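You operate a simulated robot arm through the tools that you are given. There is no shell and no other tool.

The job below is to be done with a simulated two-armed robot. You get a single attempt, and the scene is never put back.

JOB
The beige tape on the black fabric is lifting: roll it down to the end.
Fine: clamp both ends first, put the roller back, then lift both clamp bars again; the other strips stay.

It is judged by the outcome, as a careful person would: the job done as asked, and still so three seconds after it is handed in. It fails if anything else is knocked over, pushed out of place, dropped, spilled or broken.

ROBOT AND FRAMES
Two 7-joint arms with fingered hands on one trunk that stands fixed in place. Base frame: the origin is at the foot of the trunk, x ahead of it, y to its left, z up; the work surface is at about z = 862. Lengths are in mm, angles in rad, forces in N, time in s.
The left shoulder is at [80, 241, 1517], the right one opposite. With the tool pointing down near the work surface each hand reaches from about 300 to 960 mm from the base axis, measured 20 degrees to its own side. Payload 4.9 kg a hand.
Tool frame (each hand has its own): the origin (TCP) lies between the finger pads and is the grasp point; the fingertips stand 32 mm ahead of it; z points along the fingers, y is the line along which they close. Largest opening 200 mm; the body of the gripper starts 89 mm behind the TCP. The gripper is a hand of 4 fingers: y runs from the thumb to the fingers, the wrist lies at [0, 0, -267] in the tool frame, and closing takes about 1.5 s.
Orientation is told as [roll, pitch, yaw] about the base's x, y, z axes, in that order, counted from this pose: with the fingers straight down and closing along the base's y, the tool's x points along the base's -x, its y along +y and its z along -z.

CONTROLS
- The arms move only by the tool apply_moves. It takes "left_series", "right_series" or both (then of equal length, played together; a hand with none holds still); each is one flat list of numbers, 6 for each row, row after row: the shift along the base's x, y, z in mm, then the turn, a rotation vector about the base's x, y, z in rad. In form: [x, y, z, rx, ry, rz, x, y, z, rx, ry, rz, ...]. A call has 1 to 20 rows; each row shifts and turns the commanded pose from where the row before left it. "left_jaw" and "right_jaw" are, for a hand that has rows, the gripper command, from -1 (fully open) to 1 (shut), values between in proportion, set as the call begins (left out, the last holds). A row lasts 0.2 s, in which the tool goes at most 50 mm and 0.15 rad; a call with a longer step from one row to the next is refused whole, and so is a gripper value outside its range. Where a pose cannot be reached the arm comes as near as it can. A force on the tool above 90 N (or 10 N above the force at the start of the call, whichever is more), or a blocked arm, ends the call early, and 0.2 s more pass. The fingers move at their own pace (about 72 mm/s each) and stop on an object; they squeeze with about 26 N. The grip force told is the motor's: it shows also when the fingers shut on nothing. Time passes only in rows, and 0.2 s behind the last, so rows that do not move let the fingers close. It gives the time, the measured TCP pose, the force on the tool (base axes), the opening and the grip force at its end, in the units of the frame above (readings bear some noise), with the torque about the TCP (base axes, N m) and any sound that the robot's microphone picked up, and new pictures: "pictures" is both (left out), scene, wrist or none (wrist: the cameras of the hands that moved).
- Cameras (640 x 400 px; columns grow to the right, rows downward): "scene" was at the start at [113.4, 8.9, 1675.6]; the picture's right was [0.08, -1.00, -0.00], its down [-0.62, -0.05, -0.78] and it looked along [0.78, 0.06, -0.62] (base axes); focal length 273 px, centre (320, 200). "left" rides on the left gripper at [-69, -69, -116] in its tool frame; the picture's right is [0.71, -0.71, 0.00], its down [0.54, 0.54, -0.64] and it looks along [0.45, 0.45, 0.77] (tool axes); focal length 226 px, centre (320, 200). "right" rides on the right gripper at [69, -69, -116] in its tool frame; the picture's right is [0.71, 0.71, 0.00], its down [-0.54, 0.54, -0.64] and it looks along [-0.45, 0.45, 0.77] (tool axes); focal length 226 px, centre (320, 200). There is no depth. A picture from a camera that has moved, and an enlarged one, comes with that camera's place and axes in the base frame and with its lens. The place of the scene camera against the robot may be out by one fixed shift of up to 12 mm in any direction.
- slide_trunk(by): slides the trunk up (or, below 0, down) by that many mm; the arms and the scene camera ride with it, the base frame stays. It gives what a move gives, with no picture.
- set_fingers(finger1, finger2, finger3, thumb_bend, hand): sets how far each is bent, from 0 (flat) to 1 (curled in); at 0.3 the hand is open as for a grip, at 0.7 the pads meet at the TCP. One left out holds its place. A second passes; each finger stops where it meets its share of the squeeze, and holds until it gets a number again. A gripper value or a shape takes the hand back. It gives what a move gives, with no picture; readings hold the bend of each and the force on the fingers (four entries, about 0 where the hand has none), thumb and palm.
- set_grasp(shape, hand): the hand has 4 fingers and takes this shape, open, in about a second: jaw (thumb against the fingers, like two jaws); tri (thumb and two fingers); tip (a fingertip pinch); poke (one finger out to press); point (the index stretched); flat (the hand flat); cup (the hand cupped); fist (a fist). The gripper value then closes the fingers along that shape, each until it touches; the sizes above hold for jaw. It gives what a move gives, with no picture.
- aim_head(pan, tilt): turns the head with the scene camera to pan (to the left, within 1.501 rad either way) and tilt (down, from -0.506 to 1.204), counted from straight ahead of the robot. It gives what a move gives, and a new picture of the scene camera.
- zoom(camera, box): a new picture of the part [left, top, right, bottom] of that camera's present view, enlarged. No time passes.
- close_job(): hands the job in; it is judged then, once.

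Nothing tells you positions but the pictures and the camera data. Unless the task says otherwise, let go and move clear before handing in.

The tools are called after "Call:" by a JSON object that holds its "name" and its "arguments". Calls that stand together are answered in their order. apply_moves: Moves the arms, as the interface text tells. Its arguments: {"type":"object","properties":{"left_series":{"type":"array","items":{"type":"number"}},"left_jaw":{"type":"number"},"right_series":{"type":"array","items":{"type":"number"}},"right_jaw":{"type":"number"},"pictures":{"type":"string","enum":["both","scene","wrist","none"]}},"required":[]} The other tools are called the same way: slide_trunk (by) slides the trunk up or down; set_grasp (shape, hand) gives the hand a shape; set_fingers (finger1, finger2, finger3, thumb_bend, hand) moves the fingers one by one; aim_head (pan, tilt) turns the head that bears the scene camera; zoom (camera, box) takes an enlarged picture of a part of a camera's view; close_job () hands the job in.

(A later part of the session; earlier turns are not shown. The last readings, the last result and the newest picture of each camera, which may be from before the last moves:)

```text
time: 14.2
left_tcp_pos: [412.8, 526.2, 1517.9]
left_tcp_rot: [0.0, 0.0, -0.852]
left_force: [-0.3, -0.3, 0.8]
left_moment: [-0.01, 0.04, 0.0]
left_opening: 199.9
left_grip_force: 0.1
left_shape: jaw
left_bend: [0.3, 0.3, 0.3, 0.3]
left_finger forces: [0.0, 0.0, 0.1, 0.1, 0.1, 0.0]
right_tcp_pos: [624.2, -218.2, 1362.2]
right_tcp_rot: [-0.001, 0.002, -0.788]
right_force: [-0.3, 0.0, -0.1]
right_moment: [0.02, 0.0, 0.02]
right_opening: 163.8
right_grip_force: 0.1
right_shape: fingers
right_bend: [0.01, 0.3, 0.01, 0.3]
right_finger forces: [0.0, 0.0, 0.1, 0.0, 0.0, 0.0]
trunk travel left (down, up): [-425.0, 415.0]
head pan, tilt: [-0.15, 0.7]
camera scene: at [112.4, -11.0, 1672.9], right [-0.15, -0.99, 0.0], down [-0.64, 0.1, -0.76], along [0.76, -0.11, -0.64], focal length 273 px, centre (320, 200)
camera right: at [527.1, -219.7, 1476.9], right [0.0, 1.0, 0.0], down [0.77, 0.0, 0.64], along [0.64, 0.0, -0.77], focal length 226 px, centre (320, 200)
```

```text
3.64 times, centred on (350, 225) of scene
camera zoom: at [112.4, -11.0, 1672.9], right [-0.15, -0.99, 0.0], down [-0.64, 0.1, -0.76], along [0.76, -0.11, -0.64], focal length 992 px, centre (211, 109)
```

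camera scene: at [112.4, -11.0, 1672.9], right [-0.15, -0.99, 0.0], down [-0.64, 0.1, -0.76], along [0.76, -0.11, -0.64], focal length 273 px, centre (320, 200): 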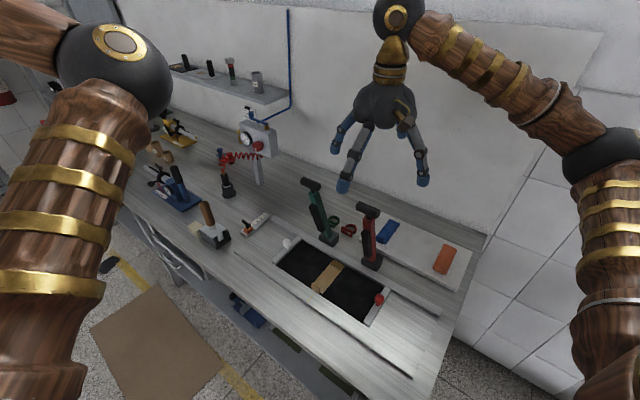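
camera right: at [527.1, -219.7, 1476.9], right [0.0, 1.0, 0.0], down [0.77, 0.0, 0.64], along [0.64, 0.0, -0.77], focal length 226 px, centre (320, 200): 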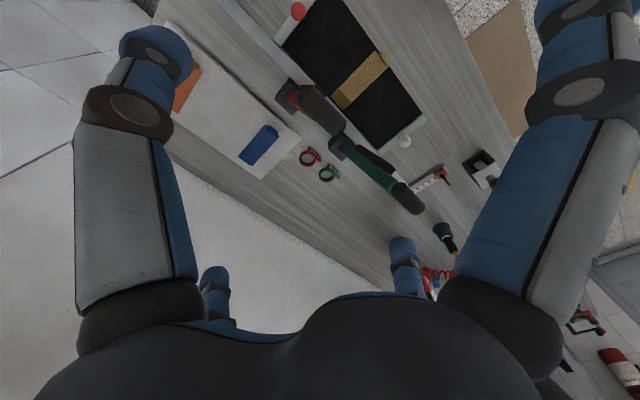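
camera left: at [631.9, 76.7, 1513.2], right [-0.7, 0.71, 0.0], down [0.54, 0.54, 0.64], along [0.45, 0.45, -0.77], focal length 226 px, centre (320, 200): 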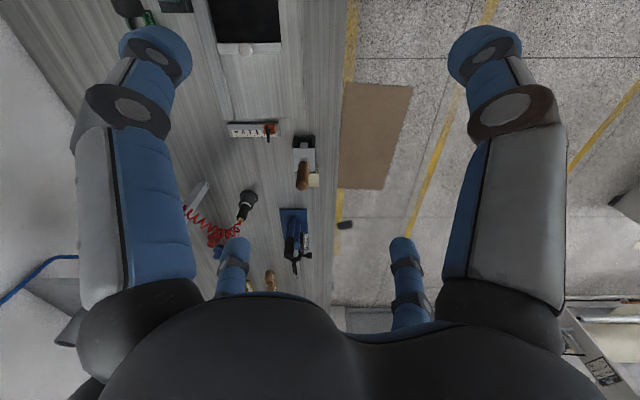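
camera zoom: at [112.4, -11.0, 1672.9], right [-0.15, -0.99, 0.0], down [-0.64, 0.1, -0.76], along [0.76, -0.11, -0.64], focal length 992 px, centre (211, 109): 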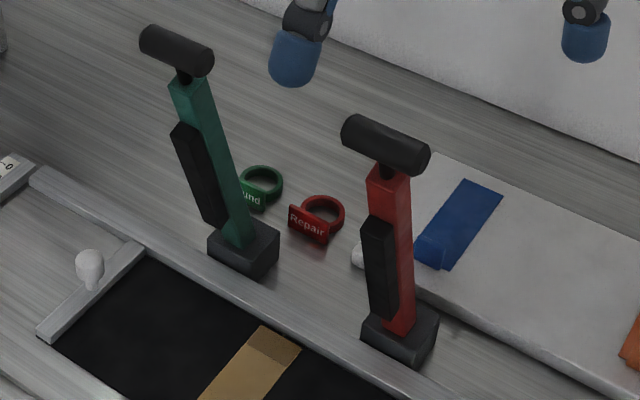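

The red handle centre refines to about (622,-218,1188). I'll descend with thumb and finger 2 straddling its ends.

Call:
{"name": "apply_moves", "arguments": {"right_series": [-0.4, 0, -33, 0, 0, 0, -0.4, 0, -33, 0, 0, 0, -0.4, 0, -33, 0, 0, 0, -0.4, 0, -33, 0, 0, 0, -0.4, 0, -33, 0, 0, 0], "pictures": "both"}}

Call:
{"name": "zoom", "arguments": {"camera": "scene", "box": [310, 140, 430, 280]}}

Call:
{"name": "zoom", "arguments": {"camera": "right", "box": [200, 40, 440, 240]}}

```text
time: 15.3
left_tcp_pos: [413.2, 527.2, 1517.6]
left_tcp_rot: [-0.001, 0.0, -0.853]
left_force: [0.5, 0.0, 0.6]
left_moment: [0.02, 0.0, 0.0]
left_opening: 200.1
left_grip_force: 0.1
left_shape: jaw
left_bend: [0.3, 0.3, 0.3, 0.3]
left_finger forces: [0.0, 0.0, 0.1, 0.0, 0.1, 0.0]
right_tcp_pos: [621.6, -219.9, 1196.7]
right_tcp_rot: [0.0, -0.002, -0.787]
right_force: [-0.3, -0.2, 0.1]
right_moment: [-0.01, -0.01, 0.02]
right_opening: 163.5
right_grip_force: 0.1
right_shape: fingers
right_bend: [0.01, 0.3, 0.01, 0.3]
right_finger forces: [0.0, 0.0, 0.0, 0.0, 0.0, 0.0]
trunk travel left (down, up): [-425.0, 415.0]
head pan, tilt: [-0.15, 0.7]
camera scene: at [112.5, -11.2, 1673.0], right [-0.15, -0.99, 0.0], down [-0.64, 0.1, -0.76], along [0.76, -0.11, -0.64], focal length 273 px, centre (320, 200)
camera right: at [524.6, -220.2, 1312.8], right [0.0, 1.0, 0.0], down [0.77, 0.0, 0.64], along [0.64, 0.0, -0.77], focal length 226 px, centre (320, 200)
```

scene: 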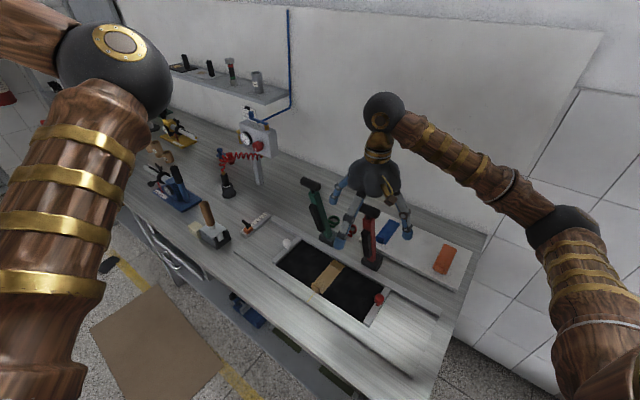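
right: 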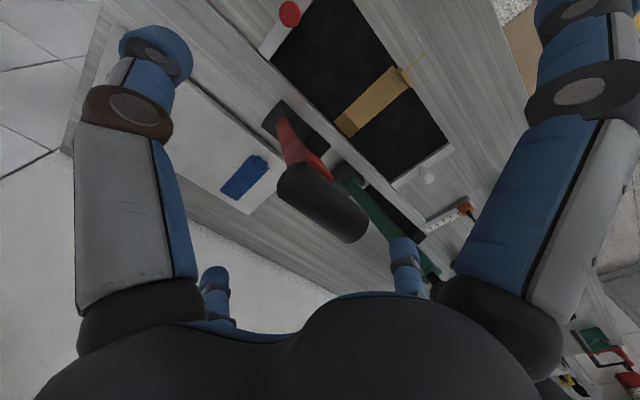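

```text
2.86 times, centred on (370, 210) of scene
camera zoom: at [112.5, -11.2, 1673.0], right [-0.15, -0.99, 0.0], down [-0.64, 0.1, -0.76], along [0.76, -0.11, -0.64], focal length 780 px, centre (177, 171)
```

zoom: 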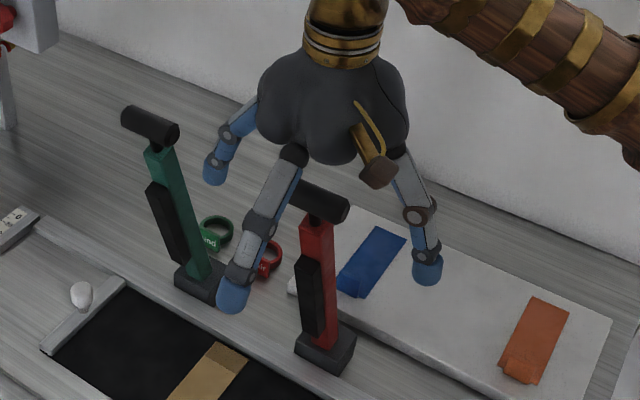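

```text
2.00 times, centred on (320, 140) of right
camera zoom: at [524.6, -220.2, 1312.8], right [0.0, 1.0, 0.0], down [0.77, 0.0, 0.64], along [0.64, 0.0, -0.77], focal length 452 px, centre (320, 320)
```

zoom: 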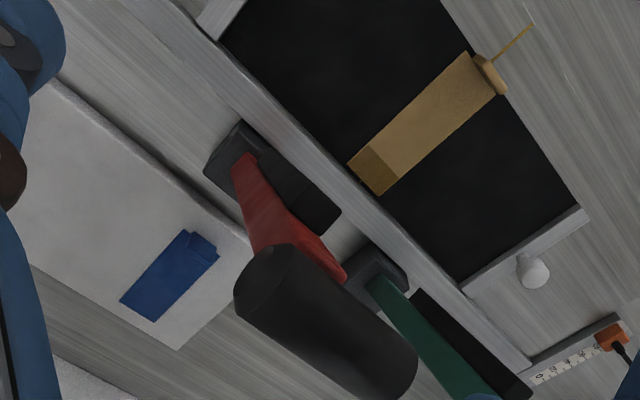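

The TCP coincides with the handle centre within a few mm. Closing thumb and finger 2 on the handle's ends.

Call:
{"name": "set_fingers", "arguments": {"hand": "right", "finger2": 0.75, "thumb_bend": 0.75}}

Call:
{"name": "zoom", "arguments": {"camera": "scene", "box": [310, 140, 430, 280]}}

Call:
{"name": "zoom", "arguments": {"camera": "right", "box": [160, 40, 480, 290]}}

```text
time: 16.4
left_tcp_pos: [410.7, 525.2, 1518.0]
left_tcp_rot: [0.002, 0.0, -0.851]
left_force: [-0.3, 0.3, 0.4]
left_moment: [0.0, 0.05, -0.01]
left_opening: 200.0
left_grip_force: 0.0
left_shape: jaw
left_bend: [0.3, 0.3, 0.3, 0.3]
left_finger forces: [0.0, 0.0, 0.0, 0.0, 0.1, 0.0]
right_tcp_pos: [619.4, -220.4, 1197.5]
right_tcp_rot: [0.001, 0.001, -0.785]
right_force: [-19.5, -9.4, -18.4]
right_moment: [0.04, -0.01, -0.19]
right_opening: 128.9
right_grip_force: 20.1
right_shape: fingers
right_bend: [0.01, 0.61, 0.01, 0.64]
right_finger forces: [0.0, 9.9, 0.0, 0.0, 30.4, 0.0]
trunk travel left (down, up): [-425.0, 415.0]
head pan, tilt: [-0.15, 0.7]
```

```text
2.86 times, centred on (370, 210) of scene
camera zoom: at [109.4, -13.8, 1672.9], right [-0.15, -0.99, 0.0], down [-0.64, 0.1, -0.77], along [0.76, -0.11, -0.64], focal length 780 px, centre (177, 171)
```

zoom: 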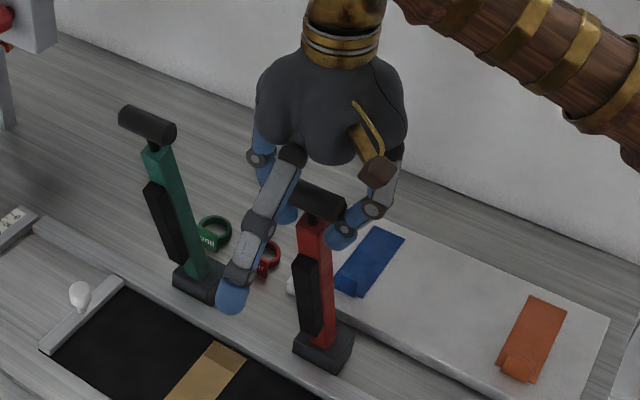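

```text
1.60 times, centred on (320, 165) of right
camera zoom: at [522.3, -221.8, 1312.9], right [0.0, 1.0, 0.0], down [0.77, 0.0, 0.64], along [0.64, 0.0, -0.77], focal length 362 px, centre (320, 256)
```

zoom: 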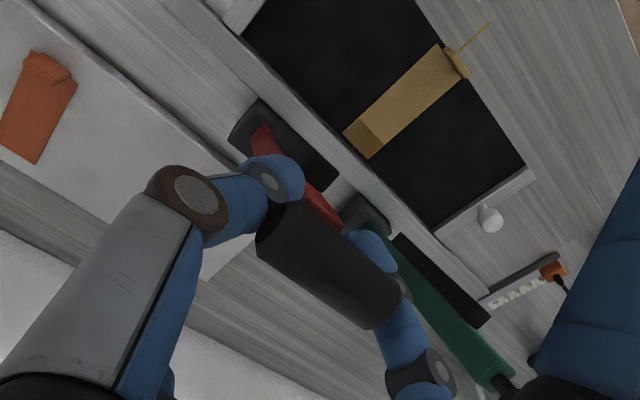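

The handle is pinched (thumb about 30 N, finger 2 about 10 N). I'll swing the lever down a little along its arc (pivot assumed near (693,-290,895), radius about 322) and watch the forces.

Call:
{"name": "apply_moves", "arguments": {"right_series": [-9.3, 9.3, -4.8, 0, 0, 0, -9.2, 9.2, -5.35, 0, 0, 0, -9.0, 9.0, -5.9, 0, 0, 0, -8.8, 8.8, -6.5, 0, 0, 0], "pictures": "both"}}

Call:
{"name": "zoom", "arguments": {"camera": "scene", "box": [310, 140, 430, 280]}}

```text
time: 17.4
left_tcp_pos: [411.4, 523.8, 1519.6]
left_tcp_rot: [0.002, 0.001, -0.853]
left_force: [-0.1, -0.1, 0.7]
left_moment: [-0.03, -0.01, -0.02]
left_opening: 200.1
left_grip_force: 0.1
left_shape: jaw
left_bend: [0.3, 0.3, 0.3, 0.3]
left_finger forces: [0.0, 0.0, 0.0, 0.1, 0.0, 0.0]
right_tcp_pos: [584.1, -185.8, 1174.5]
right_tcp_rot: [0.002, 0.002, -0.786]
right_force: [-10.1, -21.1, -10.3]
right_moment: [-0.22, -0.04, 0.2]
right_opening: 128.8
right_grip_force: 20.6
right_shape: fingers
right_bend: [0.01, 0.61, 0.01, 0.64]
right_finger forces: [0.1, 9.6, 0.0, 0.0, 32.2, 0.0]
trunk travel left (down, up): [-425.0, 415.0]
head pan, tilt: [-0.15, 0.7]
camera scene: at [110.6, -14.5, 1672.9], right [-0.15, -0.99, 0.0], down [-0.64, 0.1, -0.76], along [0.76, -0.11, -0.64], focal length 273 px, centre (320, 200)
camera right: at [487.3, -186.5, 1290.3], right [0.0, 1.0, 0.0], down [0.77, 0.0, 0.64], along [0.64, 0.0, -0.77], focal length 226 px, centre (320, 200)
```

scene: 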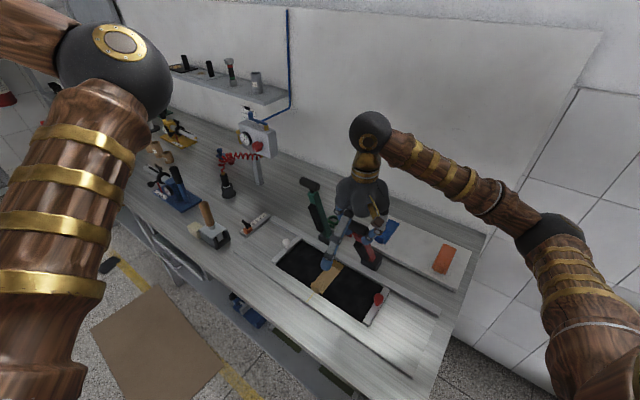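
right: 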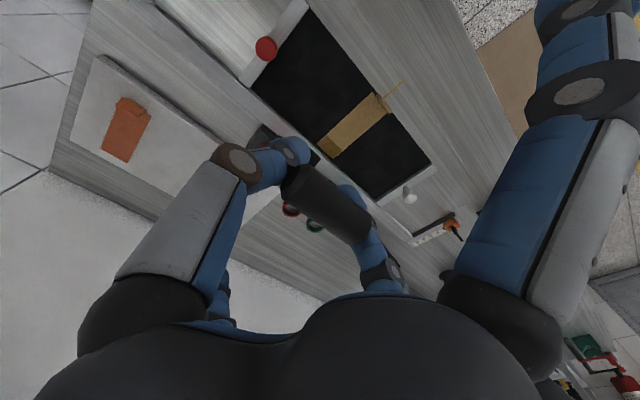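

```text
2.86 times, centred on (370, 210) of scene
camera zoom: at [110.6, -14.5, 1672.9], right [-0.15, -0.99, 0.0], down [-0.64, 0.1, -0.76], along [0.76, -0.11, -0.64], focal length 780 px, centre (177, 171)
```

zoom: 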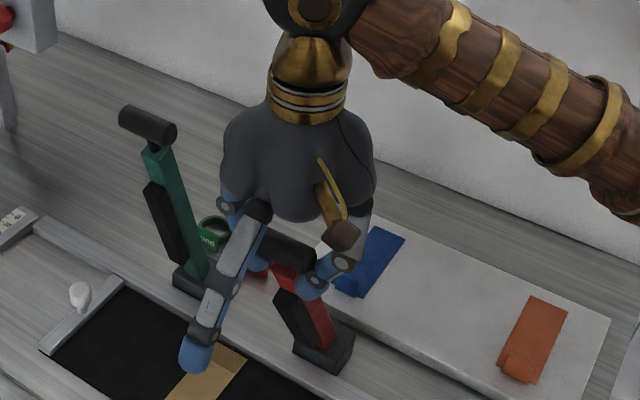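

The lever follows smoothly with little resistance. Continuing the arc with a slight hand tilt.

Call:
{"name": "apply_moves", "arguments": {"right_series": [-10.3, 10.3, -8.5, -0.0177, -0.0177, 0, -10.0, 10.0, -9.2, -0.0177, -0.0177, 0, -9.6, 9.6, -9.9, -0.0177, -0.0177, 0, -9.3, 9.3, -10.7, -0.0177, -0.0177, 0, -8.8, 8.8, -11.3, -0.0177, -0.0177, 0, -8.4, 8.4, -12.0, -0.0177, -0.0177, 0], "pictures": "scene"}}

Call:
{"name": "zoom", "arguments": {"camera": "scene", "box": [290, 140, 430, 290]}}

```text
time: 18.8
left_tcp_pos: [413.4, 523.2, 1519.3]
left_tcp_rot: [-0.002, 0.002, -0.852]
left_force: [-1.1, 0.0, 0.4]
left_moment: [-0.01, 0.02, 0.01]
left_opening: 200.0
left_grip_force: 0.2
left_shape: jaw
left_bend: [0.3, 0.3, 0.3, 0.3]
left_finger forces: [0.0, 0.0, 0.0, 0.0, 0.0, 0.1]
right_tcp_pos: [527.8, -129.1, 1112.6]
right_tcp_rot: [0.0, -0.147, -0.787]
right_force: [-6.4, -27.7, -13.1]
right_moment: [-0.3, -0.1, 0.3]
right_opening: 129.0
right_grip_force: 22.0
right_shape: fingers
right_bend: [0.01, 0.61, 0.01, 0.64]
right_finger forces: [0.0, 9.9, 0.0, 0.0, 33.8, 0.0]
trunk travel left (down, up): [-425.0, 415.0]
head pan, tilt: [-0.15, 0.7]
camera scene: at [112.4, -15.6, 1672.8], right [-0.15, -0.99, 0.0], down [-0.64, 0.1, -0.76], along [0.76, -0.11, -0.65], focal length 273 px, centre (320, 200)
```

scene: 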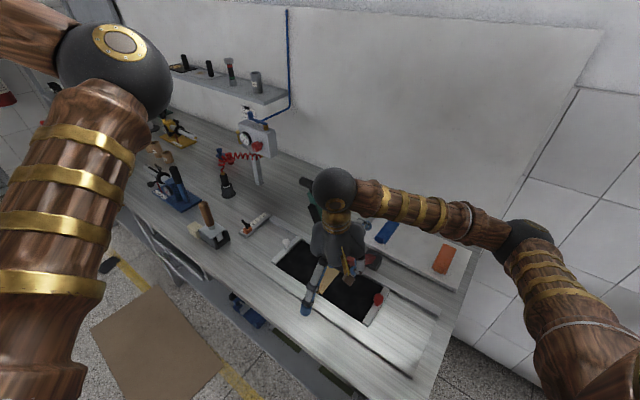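

```text
2.67 times, centred on (360, 215) of scene
camera zoom: at [112.4, -15.6, 1672.8], right [-0.15, -0.99, 0.0], down [-0.64, 0.1, -0.76], along [0.76, -0.11, -0.65], focal length 728 px, centre (213, 160)
```

zoom: 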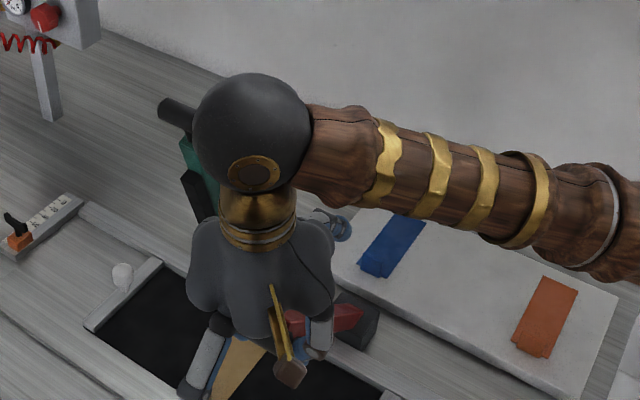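

Call:
{"name": "apply_moves", "arguments": {"right_series": [-7.9, 7.9, -12.5, -0.0212, -0.0212, 0, -7.4, 7.4, -13.1, -0.0212, -0.0212, 0, -6.9, 6.9, -13.6, -0.0212, -0.0212, 0, -6.4, 6.4, -14.1, -0.0212, -0.0212, 0, -5.9, 5.9, -14.5, -0.0212, -0.0212, 0, -5.3, 5.3, -14.9, -0.0212, -0.0212, 0, -4.8, 4.8, -15.3, -0.0212, -0.0212, 0], "pictures": "both"}}

Call:
{"name": "zoom", "arguments": {"camera": "scene", "box": [270, 180, 430, 320]}}

```text
time: 20.4
left_tcp_pos: [415.7, 520.9, 1518.4]
left_tcp_rot: [0.0, 0.003, -0.854]
left_force: [0.2, -1.2, 0.3]
left_moment: [-0.01, -0.01, 0.0]
left_opening: 199.9
left_grip_force: 0.1
left_shape: jaw
left_bend: [0.3, 0.3, 0.3, 0.3]
left_finger forces: [0.1, 0.0, 0.0, 0.0, 0.0, 0.0]
right_tcp_pos: [486.1, -86.8, 1013.9]
right_tcp_rot: [0.0, -0.358, -0.787]
right_force: [6.0, -38.5, -13.3]
right_moment: [-0.44, -0.11, 0.57]
right_opening: 129.0
right_grip_force: 23.9
right_shape: fingers
right_bend: [0.01, 0.61, 0.01, 0.63]
right_finger forces: [0.1, 10.8, 0.1, 0.0, 37.4, 0.0]
trunk travel left (down, up): [-425.0, 415.0]
head pan, tilt: [-0.15, 0.7]
camera scene: at [114.0, -16.7, 1672.7], right [-0.15, -0.99, 0.0], down [-0.64, 0.1, -0.76], along [0.76, -0.11, -0.65], focal length 273 px, centre (320, 200)
camera right: at [363.5, -61.1, 1098.3], right [0.03, 0.97, -0.25], down [0.58, 0.18, 0.79], along [0.81, -0.17, -0.56], focal length 226 px, centre (320, 200)
```

scene: 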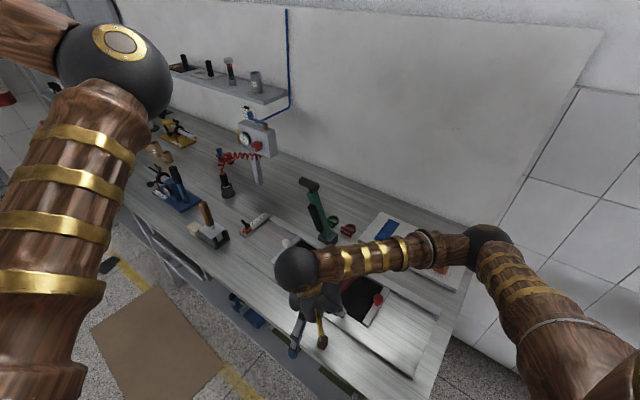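
right: 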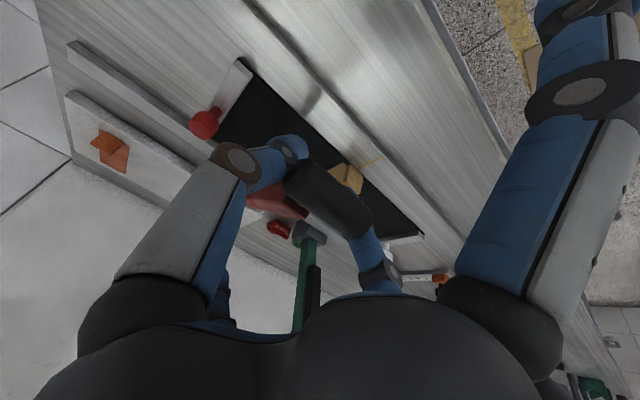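

```text
2.86 times, centred on (350, 250) of scene
camera zoom: at [114.0, -16.7, 1672.7], right [-0.15, -0.99, 0.0], down [-0.64, 0.1, -0.76], along [0.76, -0.11, -0.65], focal length 780 px, centre (234, 57)
```

zoom: 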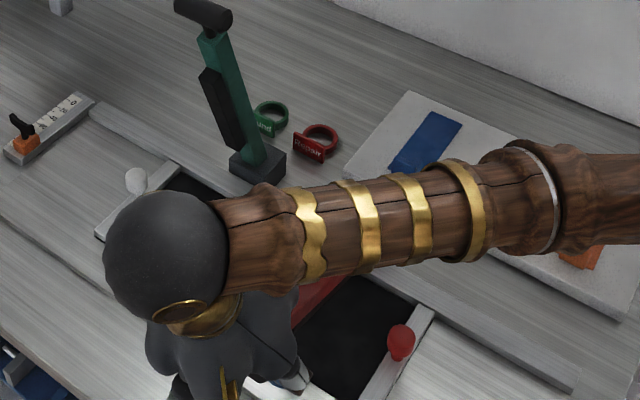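

The inward pull (about 31 N) says the true radius is slightly smaller, so I'll trim the outward motion and keep lowering.

Call:
{"name": "apply_moves", "arguments": {"right_series": [-1.3, 1.3, -15.1, -0.0141, -0.0141, 0, -3.0, 3.0, -15.4, -0.0141, -0.0141, 0, -2.8, 2.8, -15.7, -0.0141, -0.0141, 0], "pictures": "wrist"}}

```text
time: 21.1
left_tcp_pos: [411.9, 523.6, 1519.9]
left_tcp_rot: [-0.001, 0.001, -0.853]
left_force: [0.1, 0.1, -0.1]
left_moment: [-0.01, 0.02, 0.02]
left_opening: 199.9
left_grip_force: 0.1
left_shape: jaw
left_bend: [0.3, 0.3, 0.3, 0.3]
left_finger forces: [0.0, 0.1, 0.0, 0.0, 0.0, 0.1]
right_tcp_pos: [476.9, -76.3, 967.2]
right_tcp_rot: [0.001, -0.419, -0.788]
right_force: [1.2, -30.8, -8.2]
right_moment: [-0.33, -0.06, 0.32]
right_opening: 129.2
right_grip_force: 22.1
right_shape: fingers
right_bend: [0.01, 0.61, 0.01, 0.63]
right_finger forces: [0.0, 9.7, 0.1, 0.0, 34.5, 0.0]
trunk travel left (down, up): [-425.0, 415.0]
head pan, tilt: [-0.15, 0.7]
camera right: at [350.8, -48.9, 1045.8], right [0.04, 0.96, -0.29], down [0.55, 0.22, 0.81], along [0.83, -0.19, -0.52], focal length 226 px, centre (320, 200)
```

right: 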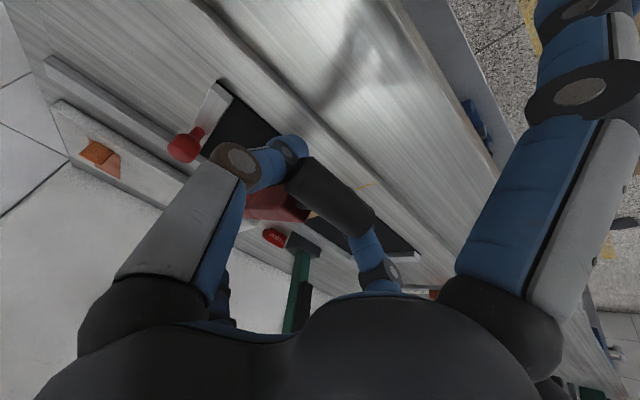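

Call:
{"name": "apply_moves", "arguments": {"right_series": [-1.5, 1.5, -15.8, -0.0071, -0.0071, 0, -1.2, 1.2, -16.0, -0.0071, -0.0071, 0], "pictures": "both"}}

Call:
{"name": "zoom", "arguments": {"camera": "right", "box": [160, 60, 480, 310]}}

```text
time: 21.8
left_tcp_pos: [411.5, 523.6, 1518.7]
left_tcp_rot: [-0.001, 0.001, -0.852]
left_force: [0.0, 0.2, -0.6]
left_moment: [-0.01, 0.02, -0.01]
left_opening: 199.8
left_grip_force: 0.1
left_shape: jaw
left_bend: [0.3, 0.3, 0.3, 0.3]
left_finger forces: [0.0, 0.0, 0.1, 0.1, 0.0, 0.1]
right_tcp_pos: [473.0, -74.4, 936.6]
right_tcp_rot: [0.002, -0.436, -0.786]
right_force: [-4.4, -26.2, -5.2]
right_moment: [-0.29, -0.08, 0.15]
right_opening: 129.1
right_grip_force: 22.2
right_shape: fingers
right_bend: [0.01, 0.61, 0.01, 0.63]
right_finger forces: [0.0, 9.0, 0.0, 0.0, 33.6, 0.0]
trunk travel left (down, up): [-425.0, 415.0]
head pan, tilt: [-0.15, 0.7]
camera scene: at [111.4, -14.5, 1673.0], right [-0.15, -0.99, 0.0], down [-0.64, 0.1, -0.76], along [0.76, -0.11, -0.64], focal length 273 px, centre (320, 200)
camera right: at [346.6, -44.7, 1011.6], right [0.05, 0.95, -0.3], down [0.54, 0.23, 0.81], along [0.84, -0.2, -0.5], focal length 226 px, centre (320, 200)
```

scene: 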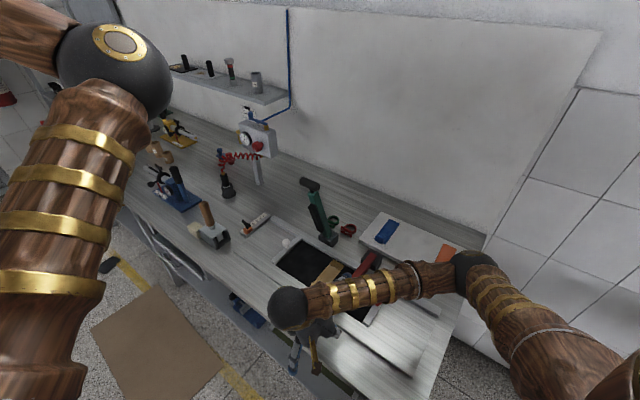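
right: 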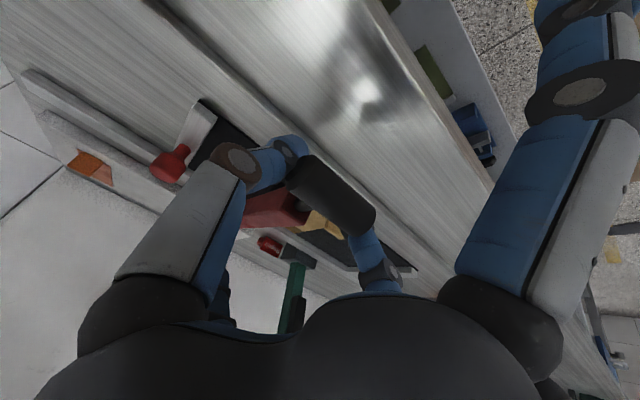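

```text
1.60 times, centred on (320, 185) of right
camera zoom: at [346.6, -44.7, 1011.6], right [0.05, 0.95, -0.3], down [0.54, 0.23, 0.81], along [0.84, -0.2, -0.5], focal length 362 px, centre (320, 224)
```

zoom: 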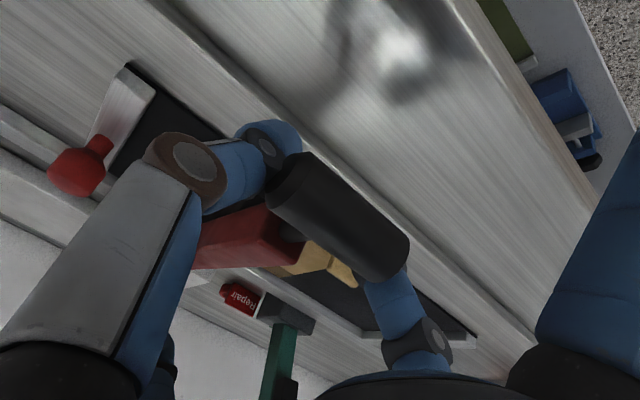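

Call:
{"name": "apply_moves", "arguments": {"right_series": [-0.5, 0.5, -8, 0, 0, 0, -0.3, 0.3, -8, 0, 0, 0], "pictures": "none"}}

```text
time: 22.4
left_tcp_pos: [411.5, 523.8, 1519.4]
left_tcp_rot: [-0.002, 0.001, -0.852]
left_force: [0.3, 0.8, 0.8]
left_moment: [0.0, -0.01, -0.03]
left_opening: 199.9
left_grip_force: 0.0
left_shape: jaw
left_bend: [0.3, 0.3, 0.3, 0.3]
left_finger forces: [0.0, 0.1, 0.1, 0.1, 0.0, 0.1]
right_tcp_pos: [473.0, -73.2, 920.3]
right_tcp_rot: [0.001, -0.438, -0.786]
right_force: [-7.0, -26.6, -5.9]
right_moment: [-0.26, -0.08, 0.12]
right_opening: 129.2
right_grip_force: 21.6
right_shape: fingers
right_bend: [0.01, 0.61, 0.01, 0.63]
right_finger forces: [0.1, 8.8, 0.0, 0.1, 33.6, 0.1]
trunk travel left (down, up): [-425.0, 415.0]
head pan, tilt: [-0.15, 0.7]
```

Call:
{"name": "apply_moves", "arguments": {"right_series": [-0.2, 0.2, -6, 0, 0, 0, 0, 0, -6, 0, 0, 0], "pictures": "wrist"}}

Call:
{"name": "zoom", "arguments": {"camera": "right", "box": [160, 60, 480, 310]}}

```text
time: 22.9
left_tcp_pos: [412.2, 522.5, 1519.7]
left_tcp_rot: [0.002, 0.002, -0.852]
left_force: [0.3, 0.4, 0.3]
left_moment: [-0.01, 0.0, 0.05]
left_opening: 199.8
left_grip_force: 0.1
left_shape: jaw
left_bend: [0.3, 0.3, 0.3, 0.3]
left_finger forces: [0.1, 0.0, 0.0, 0.1, 0.0, 0.1]
right_tcp_pos: [474.0, -73.5, 908.5]
right_tcp_rot: [0.0, -0.438, -0.787]
right_force: [-7.1, -28.1, -5.3]
right_moment: [-0.31, -0.04, 0.11]
right_opening: 129.0
right_grip_force: 21.2
right_shape: fingers
right_bend: [0.01, 0.62, 0.01, 0.63]
right_finger forces: [0.0, 8.7, 0.0, 0.0, 34.9, 0.0]
trunk travel left (down, up): [-425.0, 415.0]
head pan, tilt: [-0.15, 0.7]
camera right: at [345.8, -43.6, 984.4], right [0.05, 0.95, -0.3], down [0.54, 0.23, 0.81], along [0.84, -0.2, -0.5], focal length 226 px, centre (320, 200)
```

right: 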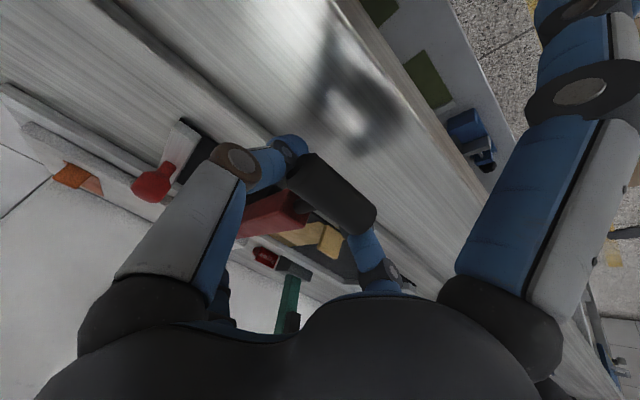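

```text
1.60 times, centred on (320, 185) of right
camera zoom: at [345.8, -43.6, 984.4], right [0.05, 0.95, -0.3], down [0.54, 0.23, 0.81], along [0.84, -0.2, -0.5], focal length 362 px, centre (320, 224)
```

zoom: 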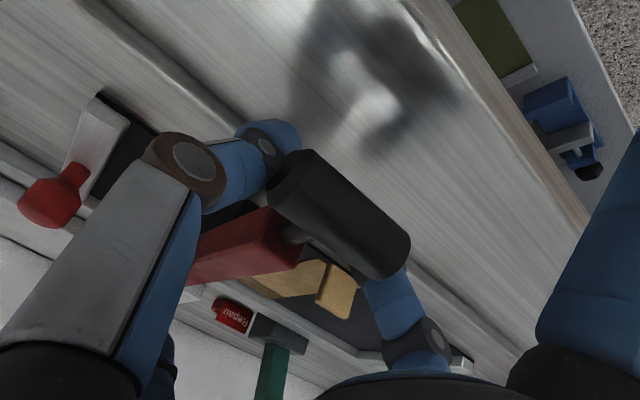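

Call:
{"name": "apply_moves", "arguments": {"right_series": [0.2, -0.2, -5, 0, 0, 0, 0.3, -0.3, -5, 0, 0, 0], "pictures": "none"}}

```text
time: 23.6
left_tcp_pos: [412.6, 523.4, 1519.0]
left_tcp_rot: [0.0, 0.0, -0.853]
left_force: [-0.7, -0.3, -0.7]
left_moment: [-0.01, 0.01, -0.02]
left_opening: 199.8
left_grip_force: 0.2
left_shape: jaw
left_bend: [0.3, 0.3, 0.3, 0.3]
left_finger forces: [0.0, 0.0, 0.0, 0.0, 0.0, 0.0]
right_tcp_pos: [471.7, -73.5, 899.4]
right_tcp_rot: [0.001, -0.438, -0.788]
right_force: [-7.2, -26.6, -5.2]
right_moment: [-0.3, -0.06, 0.1]
right_opening: 129.2
right_grip_force: 21.7
right_shape: fingers
right_bend: [0.01, 0.62, 0.01, 0.63]
right_finger forces: [0.0, 8.5, 0.1, 0.0, 34.1, 0.1]
trunk travel left (down, up): [-425.0, 415.0]
head pan, tilt: [-0.15, 0.7]
```

Call:
{"name": "apply_moves", "arguments": {"right_series": [0.2, -0.2, -4, 0, 0, 0, 0.2, -0.2, -3, 0, 0, 0], "pictures": "wrist"}}

Call:
{"name": "zoom", "arguments": {"camera": "right", "box": [160, 60, 480, 310]}}

```text
time: 24.1
left_tcp_pos: [410.0, 523.9, 1520.2]
left_tcp_rot: [0.003, -0.001, -0.852]
left_force: [0.4, 0.0, 0.1]
left_moment: [0.03, 0.01, 0.0]
left_opening: 199.9
left_grip_force: 0.0
left_shape: jaw
left_bend: [0.3, 0.3, 0.3, 0.3]
left_finger forces: [0.0, 0.1, 0.0, 0.1, 0.0, 0.1]
right_tcp_pos: [473.5, -74.3, 894.4]
right_tcp_rot: [0.003, -0.442, -0.79]
right_force: [-12.3, -26.3, 27.7]
right_moment: [-0.53, 0.26, 0.16]
right_opening: 128.6
right_grip_force: 23.3
right_shape: fingers
right_bend: [0.01, 0.62, 0.01, 0.63]
right_finger forces: [0.1, 8.9, 0.1, 0.0, 37.1, 0.0]
trunk travel left (down, up): [-425.0, 415.0]
head pan, tilt: [-0.15, 0.7]
camera right: at [345.4, -44.3, 969.4], right [0.05, 0.95, -0.3], down [0.53, 0.23, 0.81], along [0.84, -0.2, -0.5], focal length 226 px, centre (320, 200)
```

right: 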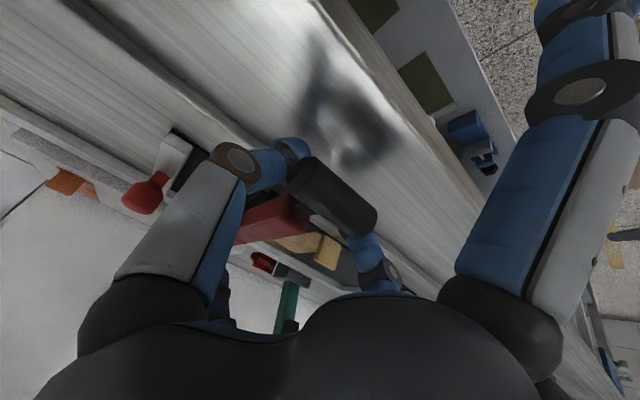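

```text
1.60 times, centred on (320, 185) of right
camera zoom: at [345.4, -44.3, 969.4], right [0.05, 0.95, -0.3], down [0.53, 0.23, 0.81], along [0.84, -0.2, -0.5], focal length 362 px, centre (320, 224)
```

zoom: 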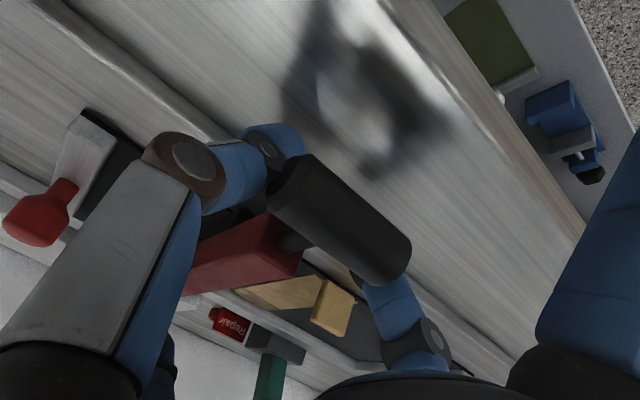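

Contact: the upward force jumped to about 28 N, so the bar seems to be on the fabric. I'll press slightly more to seat it.

Call:
{"name": "apply_moves", "arguments": {"right_series": [0, 0, -2, 0, 0, 0, 0, 0, 0, 0, 0, 0], "pictures": "none"}}

```text
time: 24.8
left_tcp_pos: [409.1, 523.6, 1519.6]
left_tcp_rot: [0.001, 0.001, -0.851]
left_force: [-0.4, 0.9, 0.1]
left_moment: [0.0, -0.04, -0.01]
left_opening: 199.8
left_grip_force: 0.1
left_shape: jaw
left_bend: [0.3, 0.3, 0.3, 0.3]
left_finger forces: [0.1, 0.1, 0.0, 0.1, 0.0, 0.0]
right_tcp_pos: [472.9, -74.5, 890.4]
right_tcp_rot: [0.002, -0.441, -0.788]
right_force: [-9.6, -27.1, 26.5]
right_moment: [-0.39, 0.35, 0.15]
right_opening: 128.1
right_grip_force: 20.5
right_shape: fingers
right_bend: [0.01, 0.62, 0.01, 0.63]
right_finger forces: [0.0, 8.2, 0.1, 0.0, 32.3, 0.0]
trunk travel left (down, up): [-425.0, 415.0]
head pan, tilt: [-0.15, 0.7]
```

Call:
{"name": "set_fingers", "arguments": {"hand": "right", "finger2": 0.3, "thumb_bend": 0.3}}

Call:
{"name": "zoom", "arguments": {"camera": "right", "box": [100, 0, 540, 300]}}

```text
time: 25.8
left_tcp_pos: [413.3, 529.2, 1516.7]
left_tcp_rot: [-0.002, -0.001, -0.85]
left_force: [0.9, 0.1, 0.0]
left_moment: [0.0, 0.03, 0.02]
left_opening: 199.8
left_grip_force: 0.0
left_shape: jaw
left_bend: [0.3, 0.3, 0.3, 0.3]
left_finger forces: [0.0, 0.1, 0.0, 0.0, 0.1, 0.1]
right_tcp_pos: [474.8, -70.1, 888.6]
right_tcp_rot: [-0.002, -0.441, -0.786]
right_force: [0.2, 0.3, 0.3]
right_moment: [0.05, -0.02, 0.0]
right_opening: 163.7
right_grip_force: 0.1
right_shape: fingers
right_bend: [0.01, 0.3, 0.01, 0.3]
right_finger forces: [0.0, 0.0, 0.0, 0.1, 0.1, 0.1]
trunk travel left (down, up): [-425.0, 415.0]
head pan, tilt: [-0.15, 0.7]
```

```text
1.33 times, centred on (320, 150) of right
camera zoom: at [347.2, -40.8, 965.2], right [0.05, 0.95, -0.3], down [0.54, 0.23, 0.81], along [0.84, -0.2, -0.5], focal length 301 px, centre (320, 267)
```

zoom: 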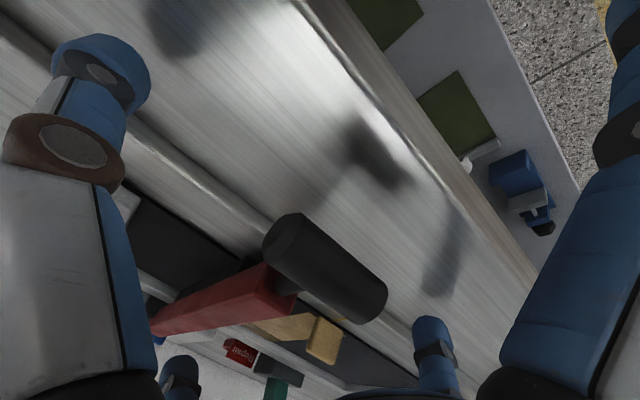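

The lever stays down. Backing the hand off to check that the bar really lies on the fabric.

Call:
{"name": "apply_moves", "arguments": {"right_series": [-12, 12, 26, 0, 0, 0, -12, 12, 26, 0, 0, 0, -12, 12, 26, 0, 0, 0], "pictures": "both"}}

Call:
{"name": "zoom", "arguments": {"camera": "right", "box": [160, 40, 480, 240]}}

Call:
{"name": "zoom", "arguments": {"camera": "scene", "box": [260, 200, 460, 340]}}

```text
time: 26.6
left_tcp_pos: [412.4, 528.2, 1517.3]
left_tcp_rot: [-0.002, -0.003, -0.852]
left_force: [-0.2, 0.1, 0.2]
left_moment: [-0.03, 0.0, -0.03]
left_opening: 199.5
left_grip_force: 0.0
left_shape: jaw
left_bend: [0.3, 0.3, 0.3, 0.3]
left_finger forces: [0.0, 0.0, 0.1, 0.0, 0.0, 0.1]
right_tcp_pos: [438.5, -35.6, 968.1]
right_tcp_rot: [0.0, -0.44, -0.785]
right_force: [0.1, 1.0, -0.1]
right_moment: [0.04, -0.01, 0.0]
right_opening: 163.8
right_grip_force: 0.0
right_shape: fingers
right_bend: [0.01, 0.3, 0.01, 0.3]
right_finger forces: [0.0, 0.0, 0.0, 0.0, 0.0, 0.0]
trunk travel left (down, up): [-425.0, 415.0]
head pan, tilt: [-0.15, 0.7]
camera scene: at [110.9, -9.7, 1672.9], right [-0.15, -0.99, 0.0], down [-0.64, 0.1, -0.77], along [0.76, -0.12, -0.64], focal length 273 px, centre (320, 200)
camera right: at [310.1, -5.9, 1044.1], right [0.05, 0.95, -0.3], down [0.54, 0.23, 0.81], along [0.84, -0.2, -0.5], focal length 226 px, centre (320, 200)
```

scene: 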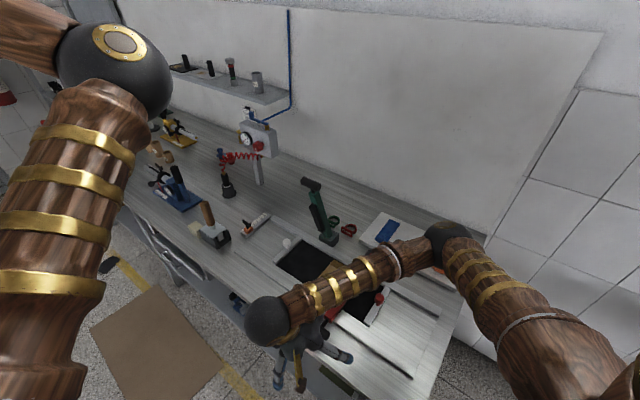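
right: 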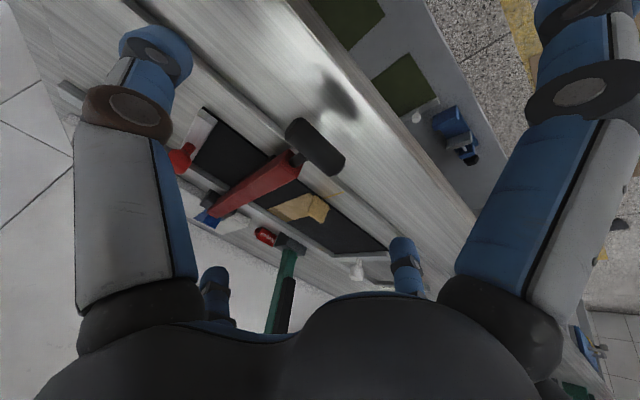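

```text
2.00 times, centred on (320, 140) of right
camera zoom: at [310.1, -5.9, 1044.1], right [0.05, 0.95, -0.3], down [0.54, 0.23, 0.81], along [0.84, -0.2, -0.5], focal length 452 px, centre (320, 320)
```

zoom: 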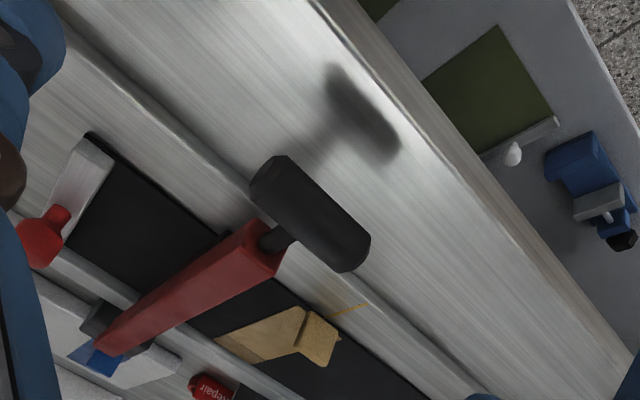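

```text
2.86 times, centred on (360, 270) of scene
camera zoom: at [110.9, -9.7, 1672.9], right [-0.15, -0.99, 0.0], down [-0.64, 0.1, -0.77], along [0.76, -0.12, -0.64], focal length 780 px, centre (206, 0)
```

zoom: 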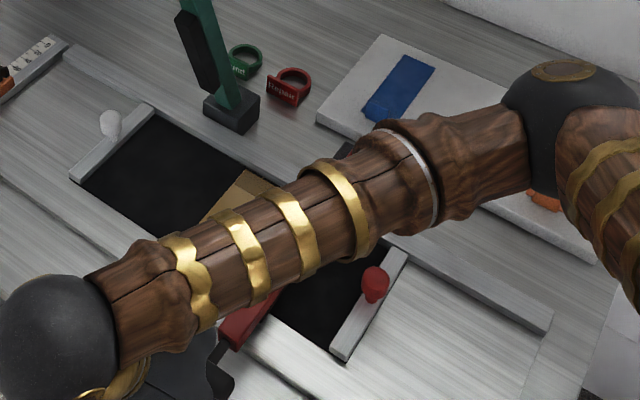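

The red clamp bar lies across the fabric and stays down. Next the green lever, whose handle should be at about (755,-81,1199): I rise, level the hand and move above it.

Call:
{"name": "apply_moves", "arguments": {"right_series": [0, 0, 49, 0.0389, 0.0389, 0, 0, 0, 49, 0.0389, 0.0389, 0, 0, 0, 49, 0.0389, 0.0389, 0, 0, 0, 49, 0.0389, 0.0389, 0, 0, 0, 49, 0.0389, 0.0389, 0, 0, 0, 49, 0.0389, 0.0389, 0, 0, 0, 49, 0.0389, 0.0389, 0, 0, 0, 49, 0.0389, 0.0389, 0, 40, -6, 0, 0, 0, 0, 40, -6, 0, 0, 0, 0, 40, -6, 0, 0, 0, 0, 40, -6, 0, 0, 0, 0, 40, -6, 0, 0, 0, 0, 40, -6, 0, 0, 0, 0, 40, -6, 0, 0, 0, 0, 37, -4, 0, 0, 0, 0], "pictures": "both"}}

Call:
{"name": "zoom", "arguments": {"camera": "right", "box": [200, 20, 440, 220]}}

Call:
{"name": "zoom", "arguments": {"camera": "scene", "box": [220, 160, 460, 340]}}

```text
time: 29.9
left_tcp_pos: [414.4, 527.8, 1517.1]
left_tcp_rot: [-0.004, -0.001, -0.851]
left_force: [0.2, 0.3, 0.3]
left_moment: [0.03, 0.01, 0.0]
left_opening: 200.0
left_grip_force: 0.1
left_shape: jaw
left_bend: [0.3, 0.3, 0.3, 0.3]
left_finger forces: [0.0, 0.0, 0.0, 0.1, 0.0, 0.0]
right_tcp_pos: [756.6, -80.1, 1358.0]
right_tcp_rot: [-0.002, 0.002, -0.786]
right_force: [0.3, -0.1, 0.0]
right_moment: [0.01, 0.03, -0.05]
right_opening: 163.6
right_grip_force: 0.0
right_shape: fingers
right_bend: [0.01, 0.3, 0.01, 0.3]
right_finger forces: [0.0, 0.1, 0.0, 0.0, 0.1, 0.0]
trunk travel left (down, up): [-425.0, 415.0]
head pan, tilt: [-0.15, 0.7]
camera scene: at [113.3, -9.7, 1672.8], right [-0.15, -0.99, 0.0], down [-0.64, 0.1, -0.76], along [0.76, -0.11, -0.65], focal length 273 px, centre (320, 200)
camera right: at [660.5, -81.1, 1474.7], right [0.0, 1.0, 0.0], down [0.77, 0.0, 0.64], along [0.64, 0.0, -0.77], focal length 226 px, centre (320, 200)
```

scene: 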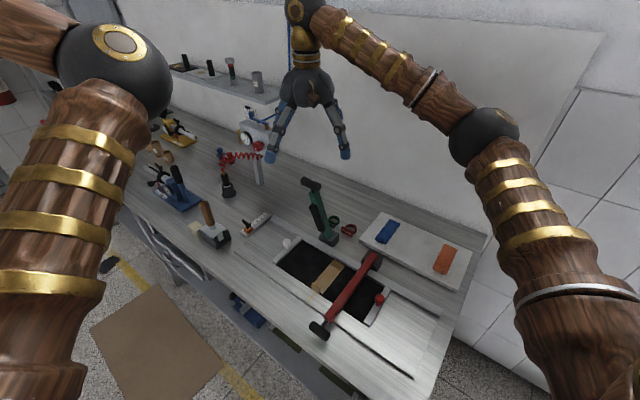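
right: 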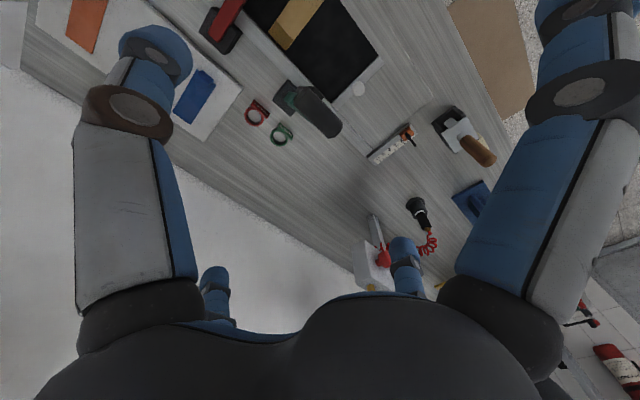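

```text
2.00 times, centred on (320, 120) of right
camera zoom: at [660.5, -81.1, 1474.7], right [0.0, 1.0, 0.0], down [0.77, 0.0, 0.64], along [0.64, 0.0, -0.77], focal length 452 px, centre (320, 360)
```

zoom: 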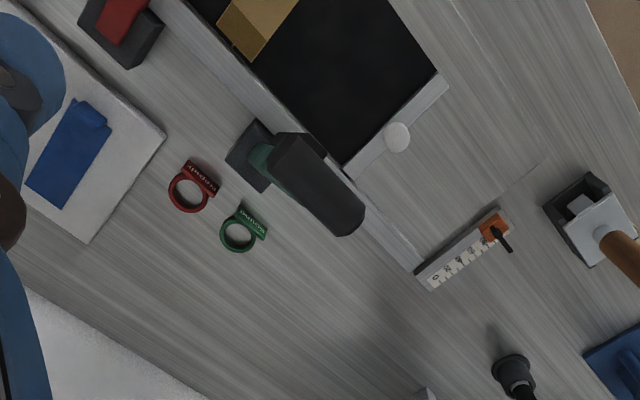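

```text
2.22 times, centred on (340, 250) of scene
camera zoom: at [113.3, -9.7, 1672.8], right [-0.15, -0.99, 0.0], down [-0.64, 0.1, -0.76], along [0.76, -0.11, -0.65], focal length 606 px, centre (276, 89)
```

zoom: 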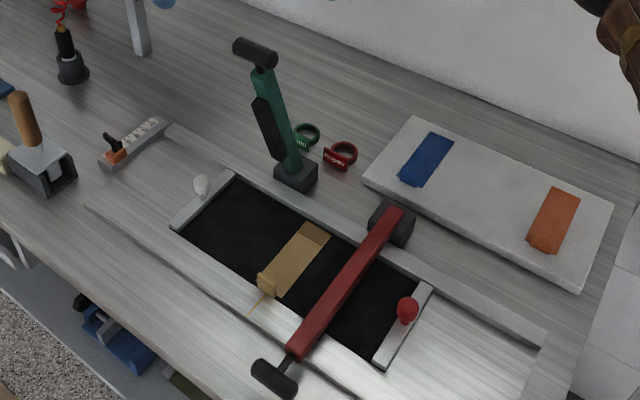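

The red clamp is clearly down across the panel. Descending on the green handle the same way.

Call:
{"name": "apply_moves", "arguments": {"right_series": [0, -0.5, -32.2, 0, 0, 0, 0, -0.5, -32.2, 0, 0, 0, 0, -0.5, -32.2, 0, 0, 0, 0, -0.5, -32.2, 0, 0, 0, 0, -0.5, -32.2, 0, 0, 0], "pictures": "wrist"}}

Call:
{"name": "zoom", "arguments": {"camera": "right", "box": [160, 40, 480, 290]}}

Call:
{"name": "zoom", "arguments": {"camera": "scene", "box": [240, 100, 400, 260]}}

```text
time: 31.1
left_tcp_pos: [413.7, 526.4, 1518.3]
left_tcp_rot: [-0.001, -0.001, -0.852]
left_force: [0.1, 0.1, 0.2]
left_moment: [0.0, 0.03, 0.02]
left_opening: 199.8
left_grip_force: 0.2
left_shape: jaw
left_bend: [0.3, 0.3, 0.3, 0.3]
left_finger forces: [0.1, 0.1, 0.0, 0.0, 0.1, 0.0]
right_tcp_pos: [753.9, -84.4, 1198.1]
right_tcp_rot: [-0.001, 0.002, -0.785]
right_force: [-0.4, 0.0, 0.7]
right_moment: [-0.01, 0.03, -0.01]
right_opening: 163.8
right_grip_force: 0.0
right_shape: fingers
right_bend: [0.01, 0.3, 0.01, 0.3]
right_finger forces: [0.0, 0.1, 0.0, 0.0, 0.0, 0.1]
trunk travel left (down, up): [-425.0, 415.0]
head pan, tilt: [-0.15, 0.7]
camera right: at [658.4, -84.7, 1314.0], right [0.0, 1.0, 0.0], down [0.77, 0.0, 0.64], along [0.64, 0.0, -0.77], focal length 226 px, centre (320, 200)
```

right: 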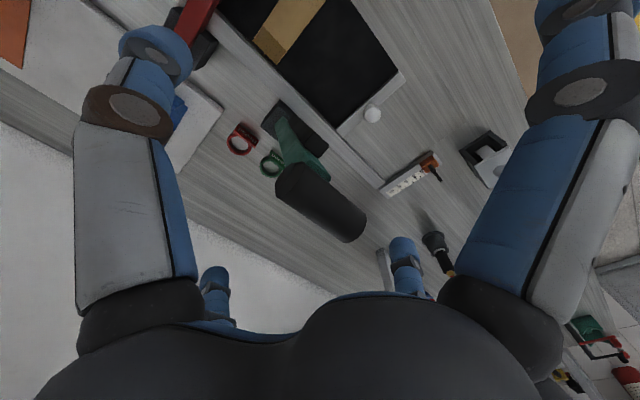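

```text
1.60 times, centred on (320, 165) of right
camera zoom: at [658.4, -84.7, 1314.0], right [0.0, 1.0, 0.0], down [0.77, 0.0, 0.64], along [0.64, 0.0, -0.77], focal length 362 px, centre (320, 256)
```

zoom: 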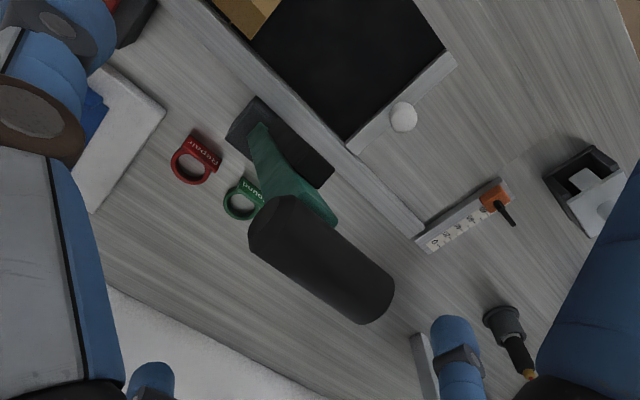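

```text
2.50 times, centred on (320, 180) of scene
camera zoom: at [112.9, -10.6, 1672.9], right [-0.15, -0.99, 0.0], down [-0.64, 0.1, -0.76], along [0.76, -0.11, -0.65], focal length 682 px, centre (320, 250)
```

zoom: 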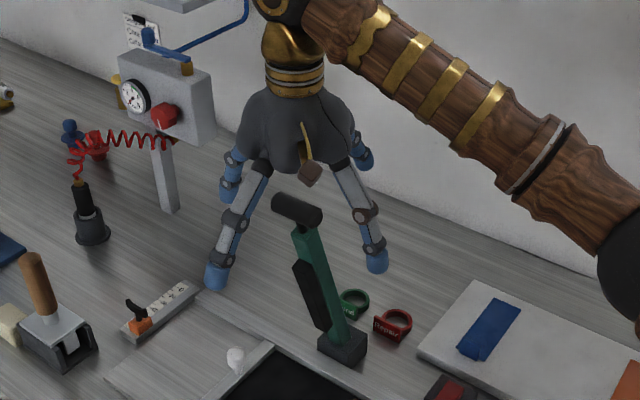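

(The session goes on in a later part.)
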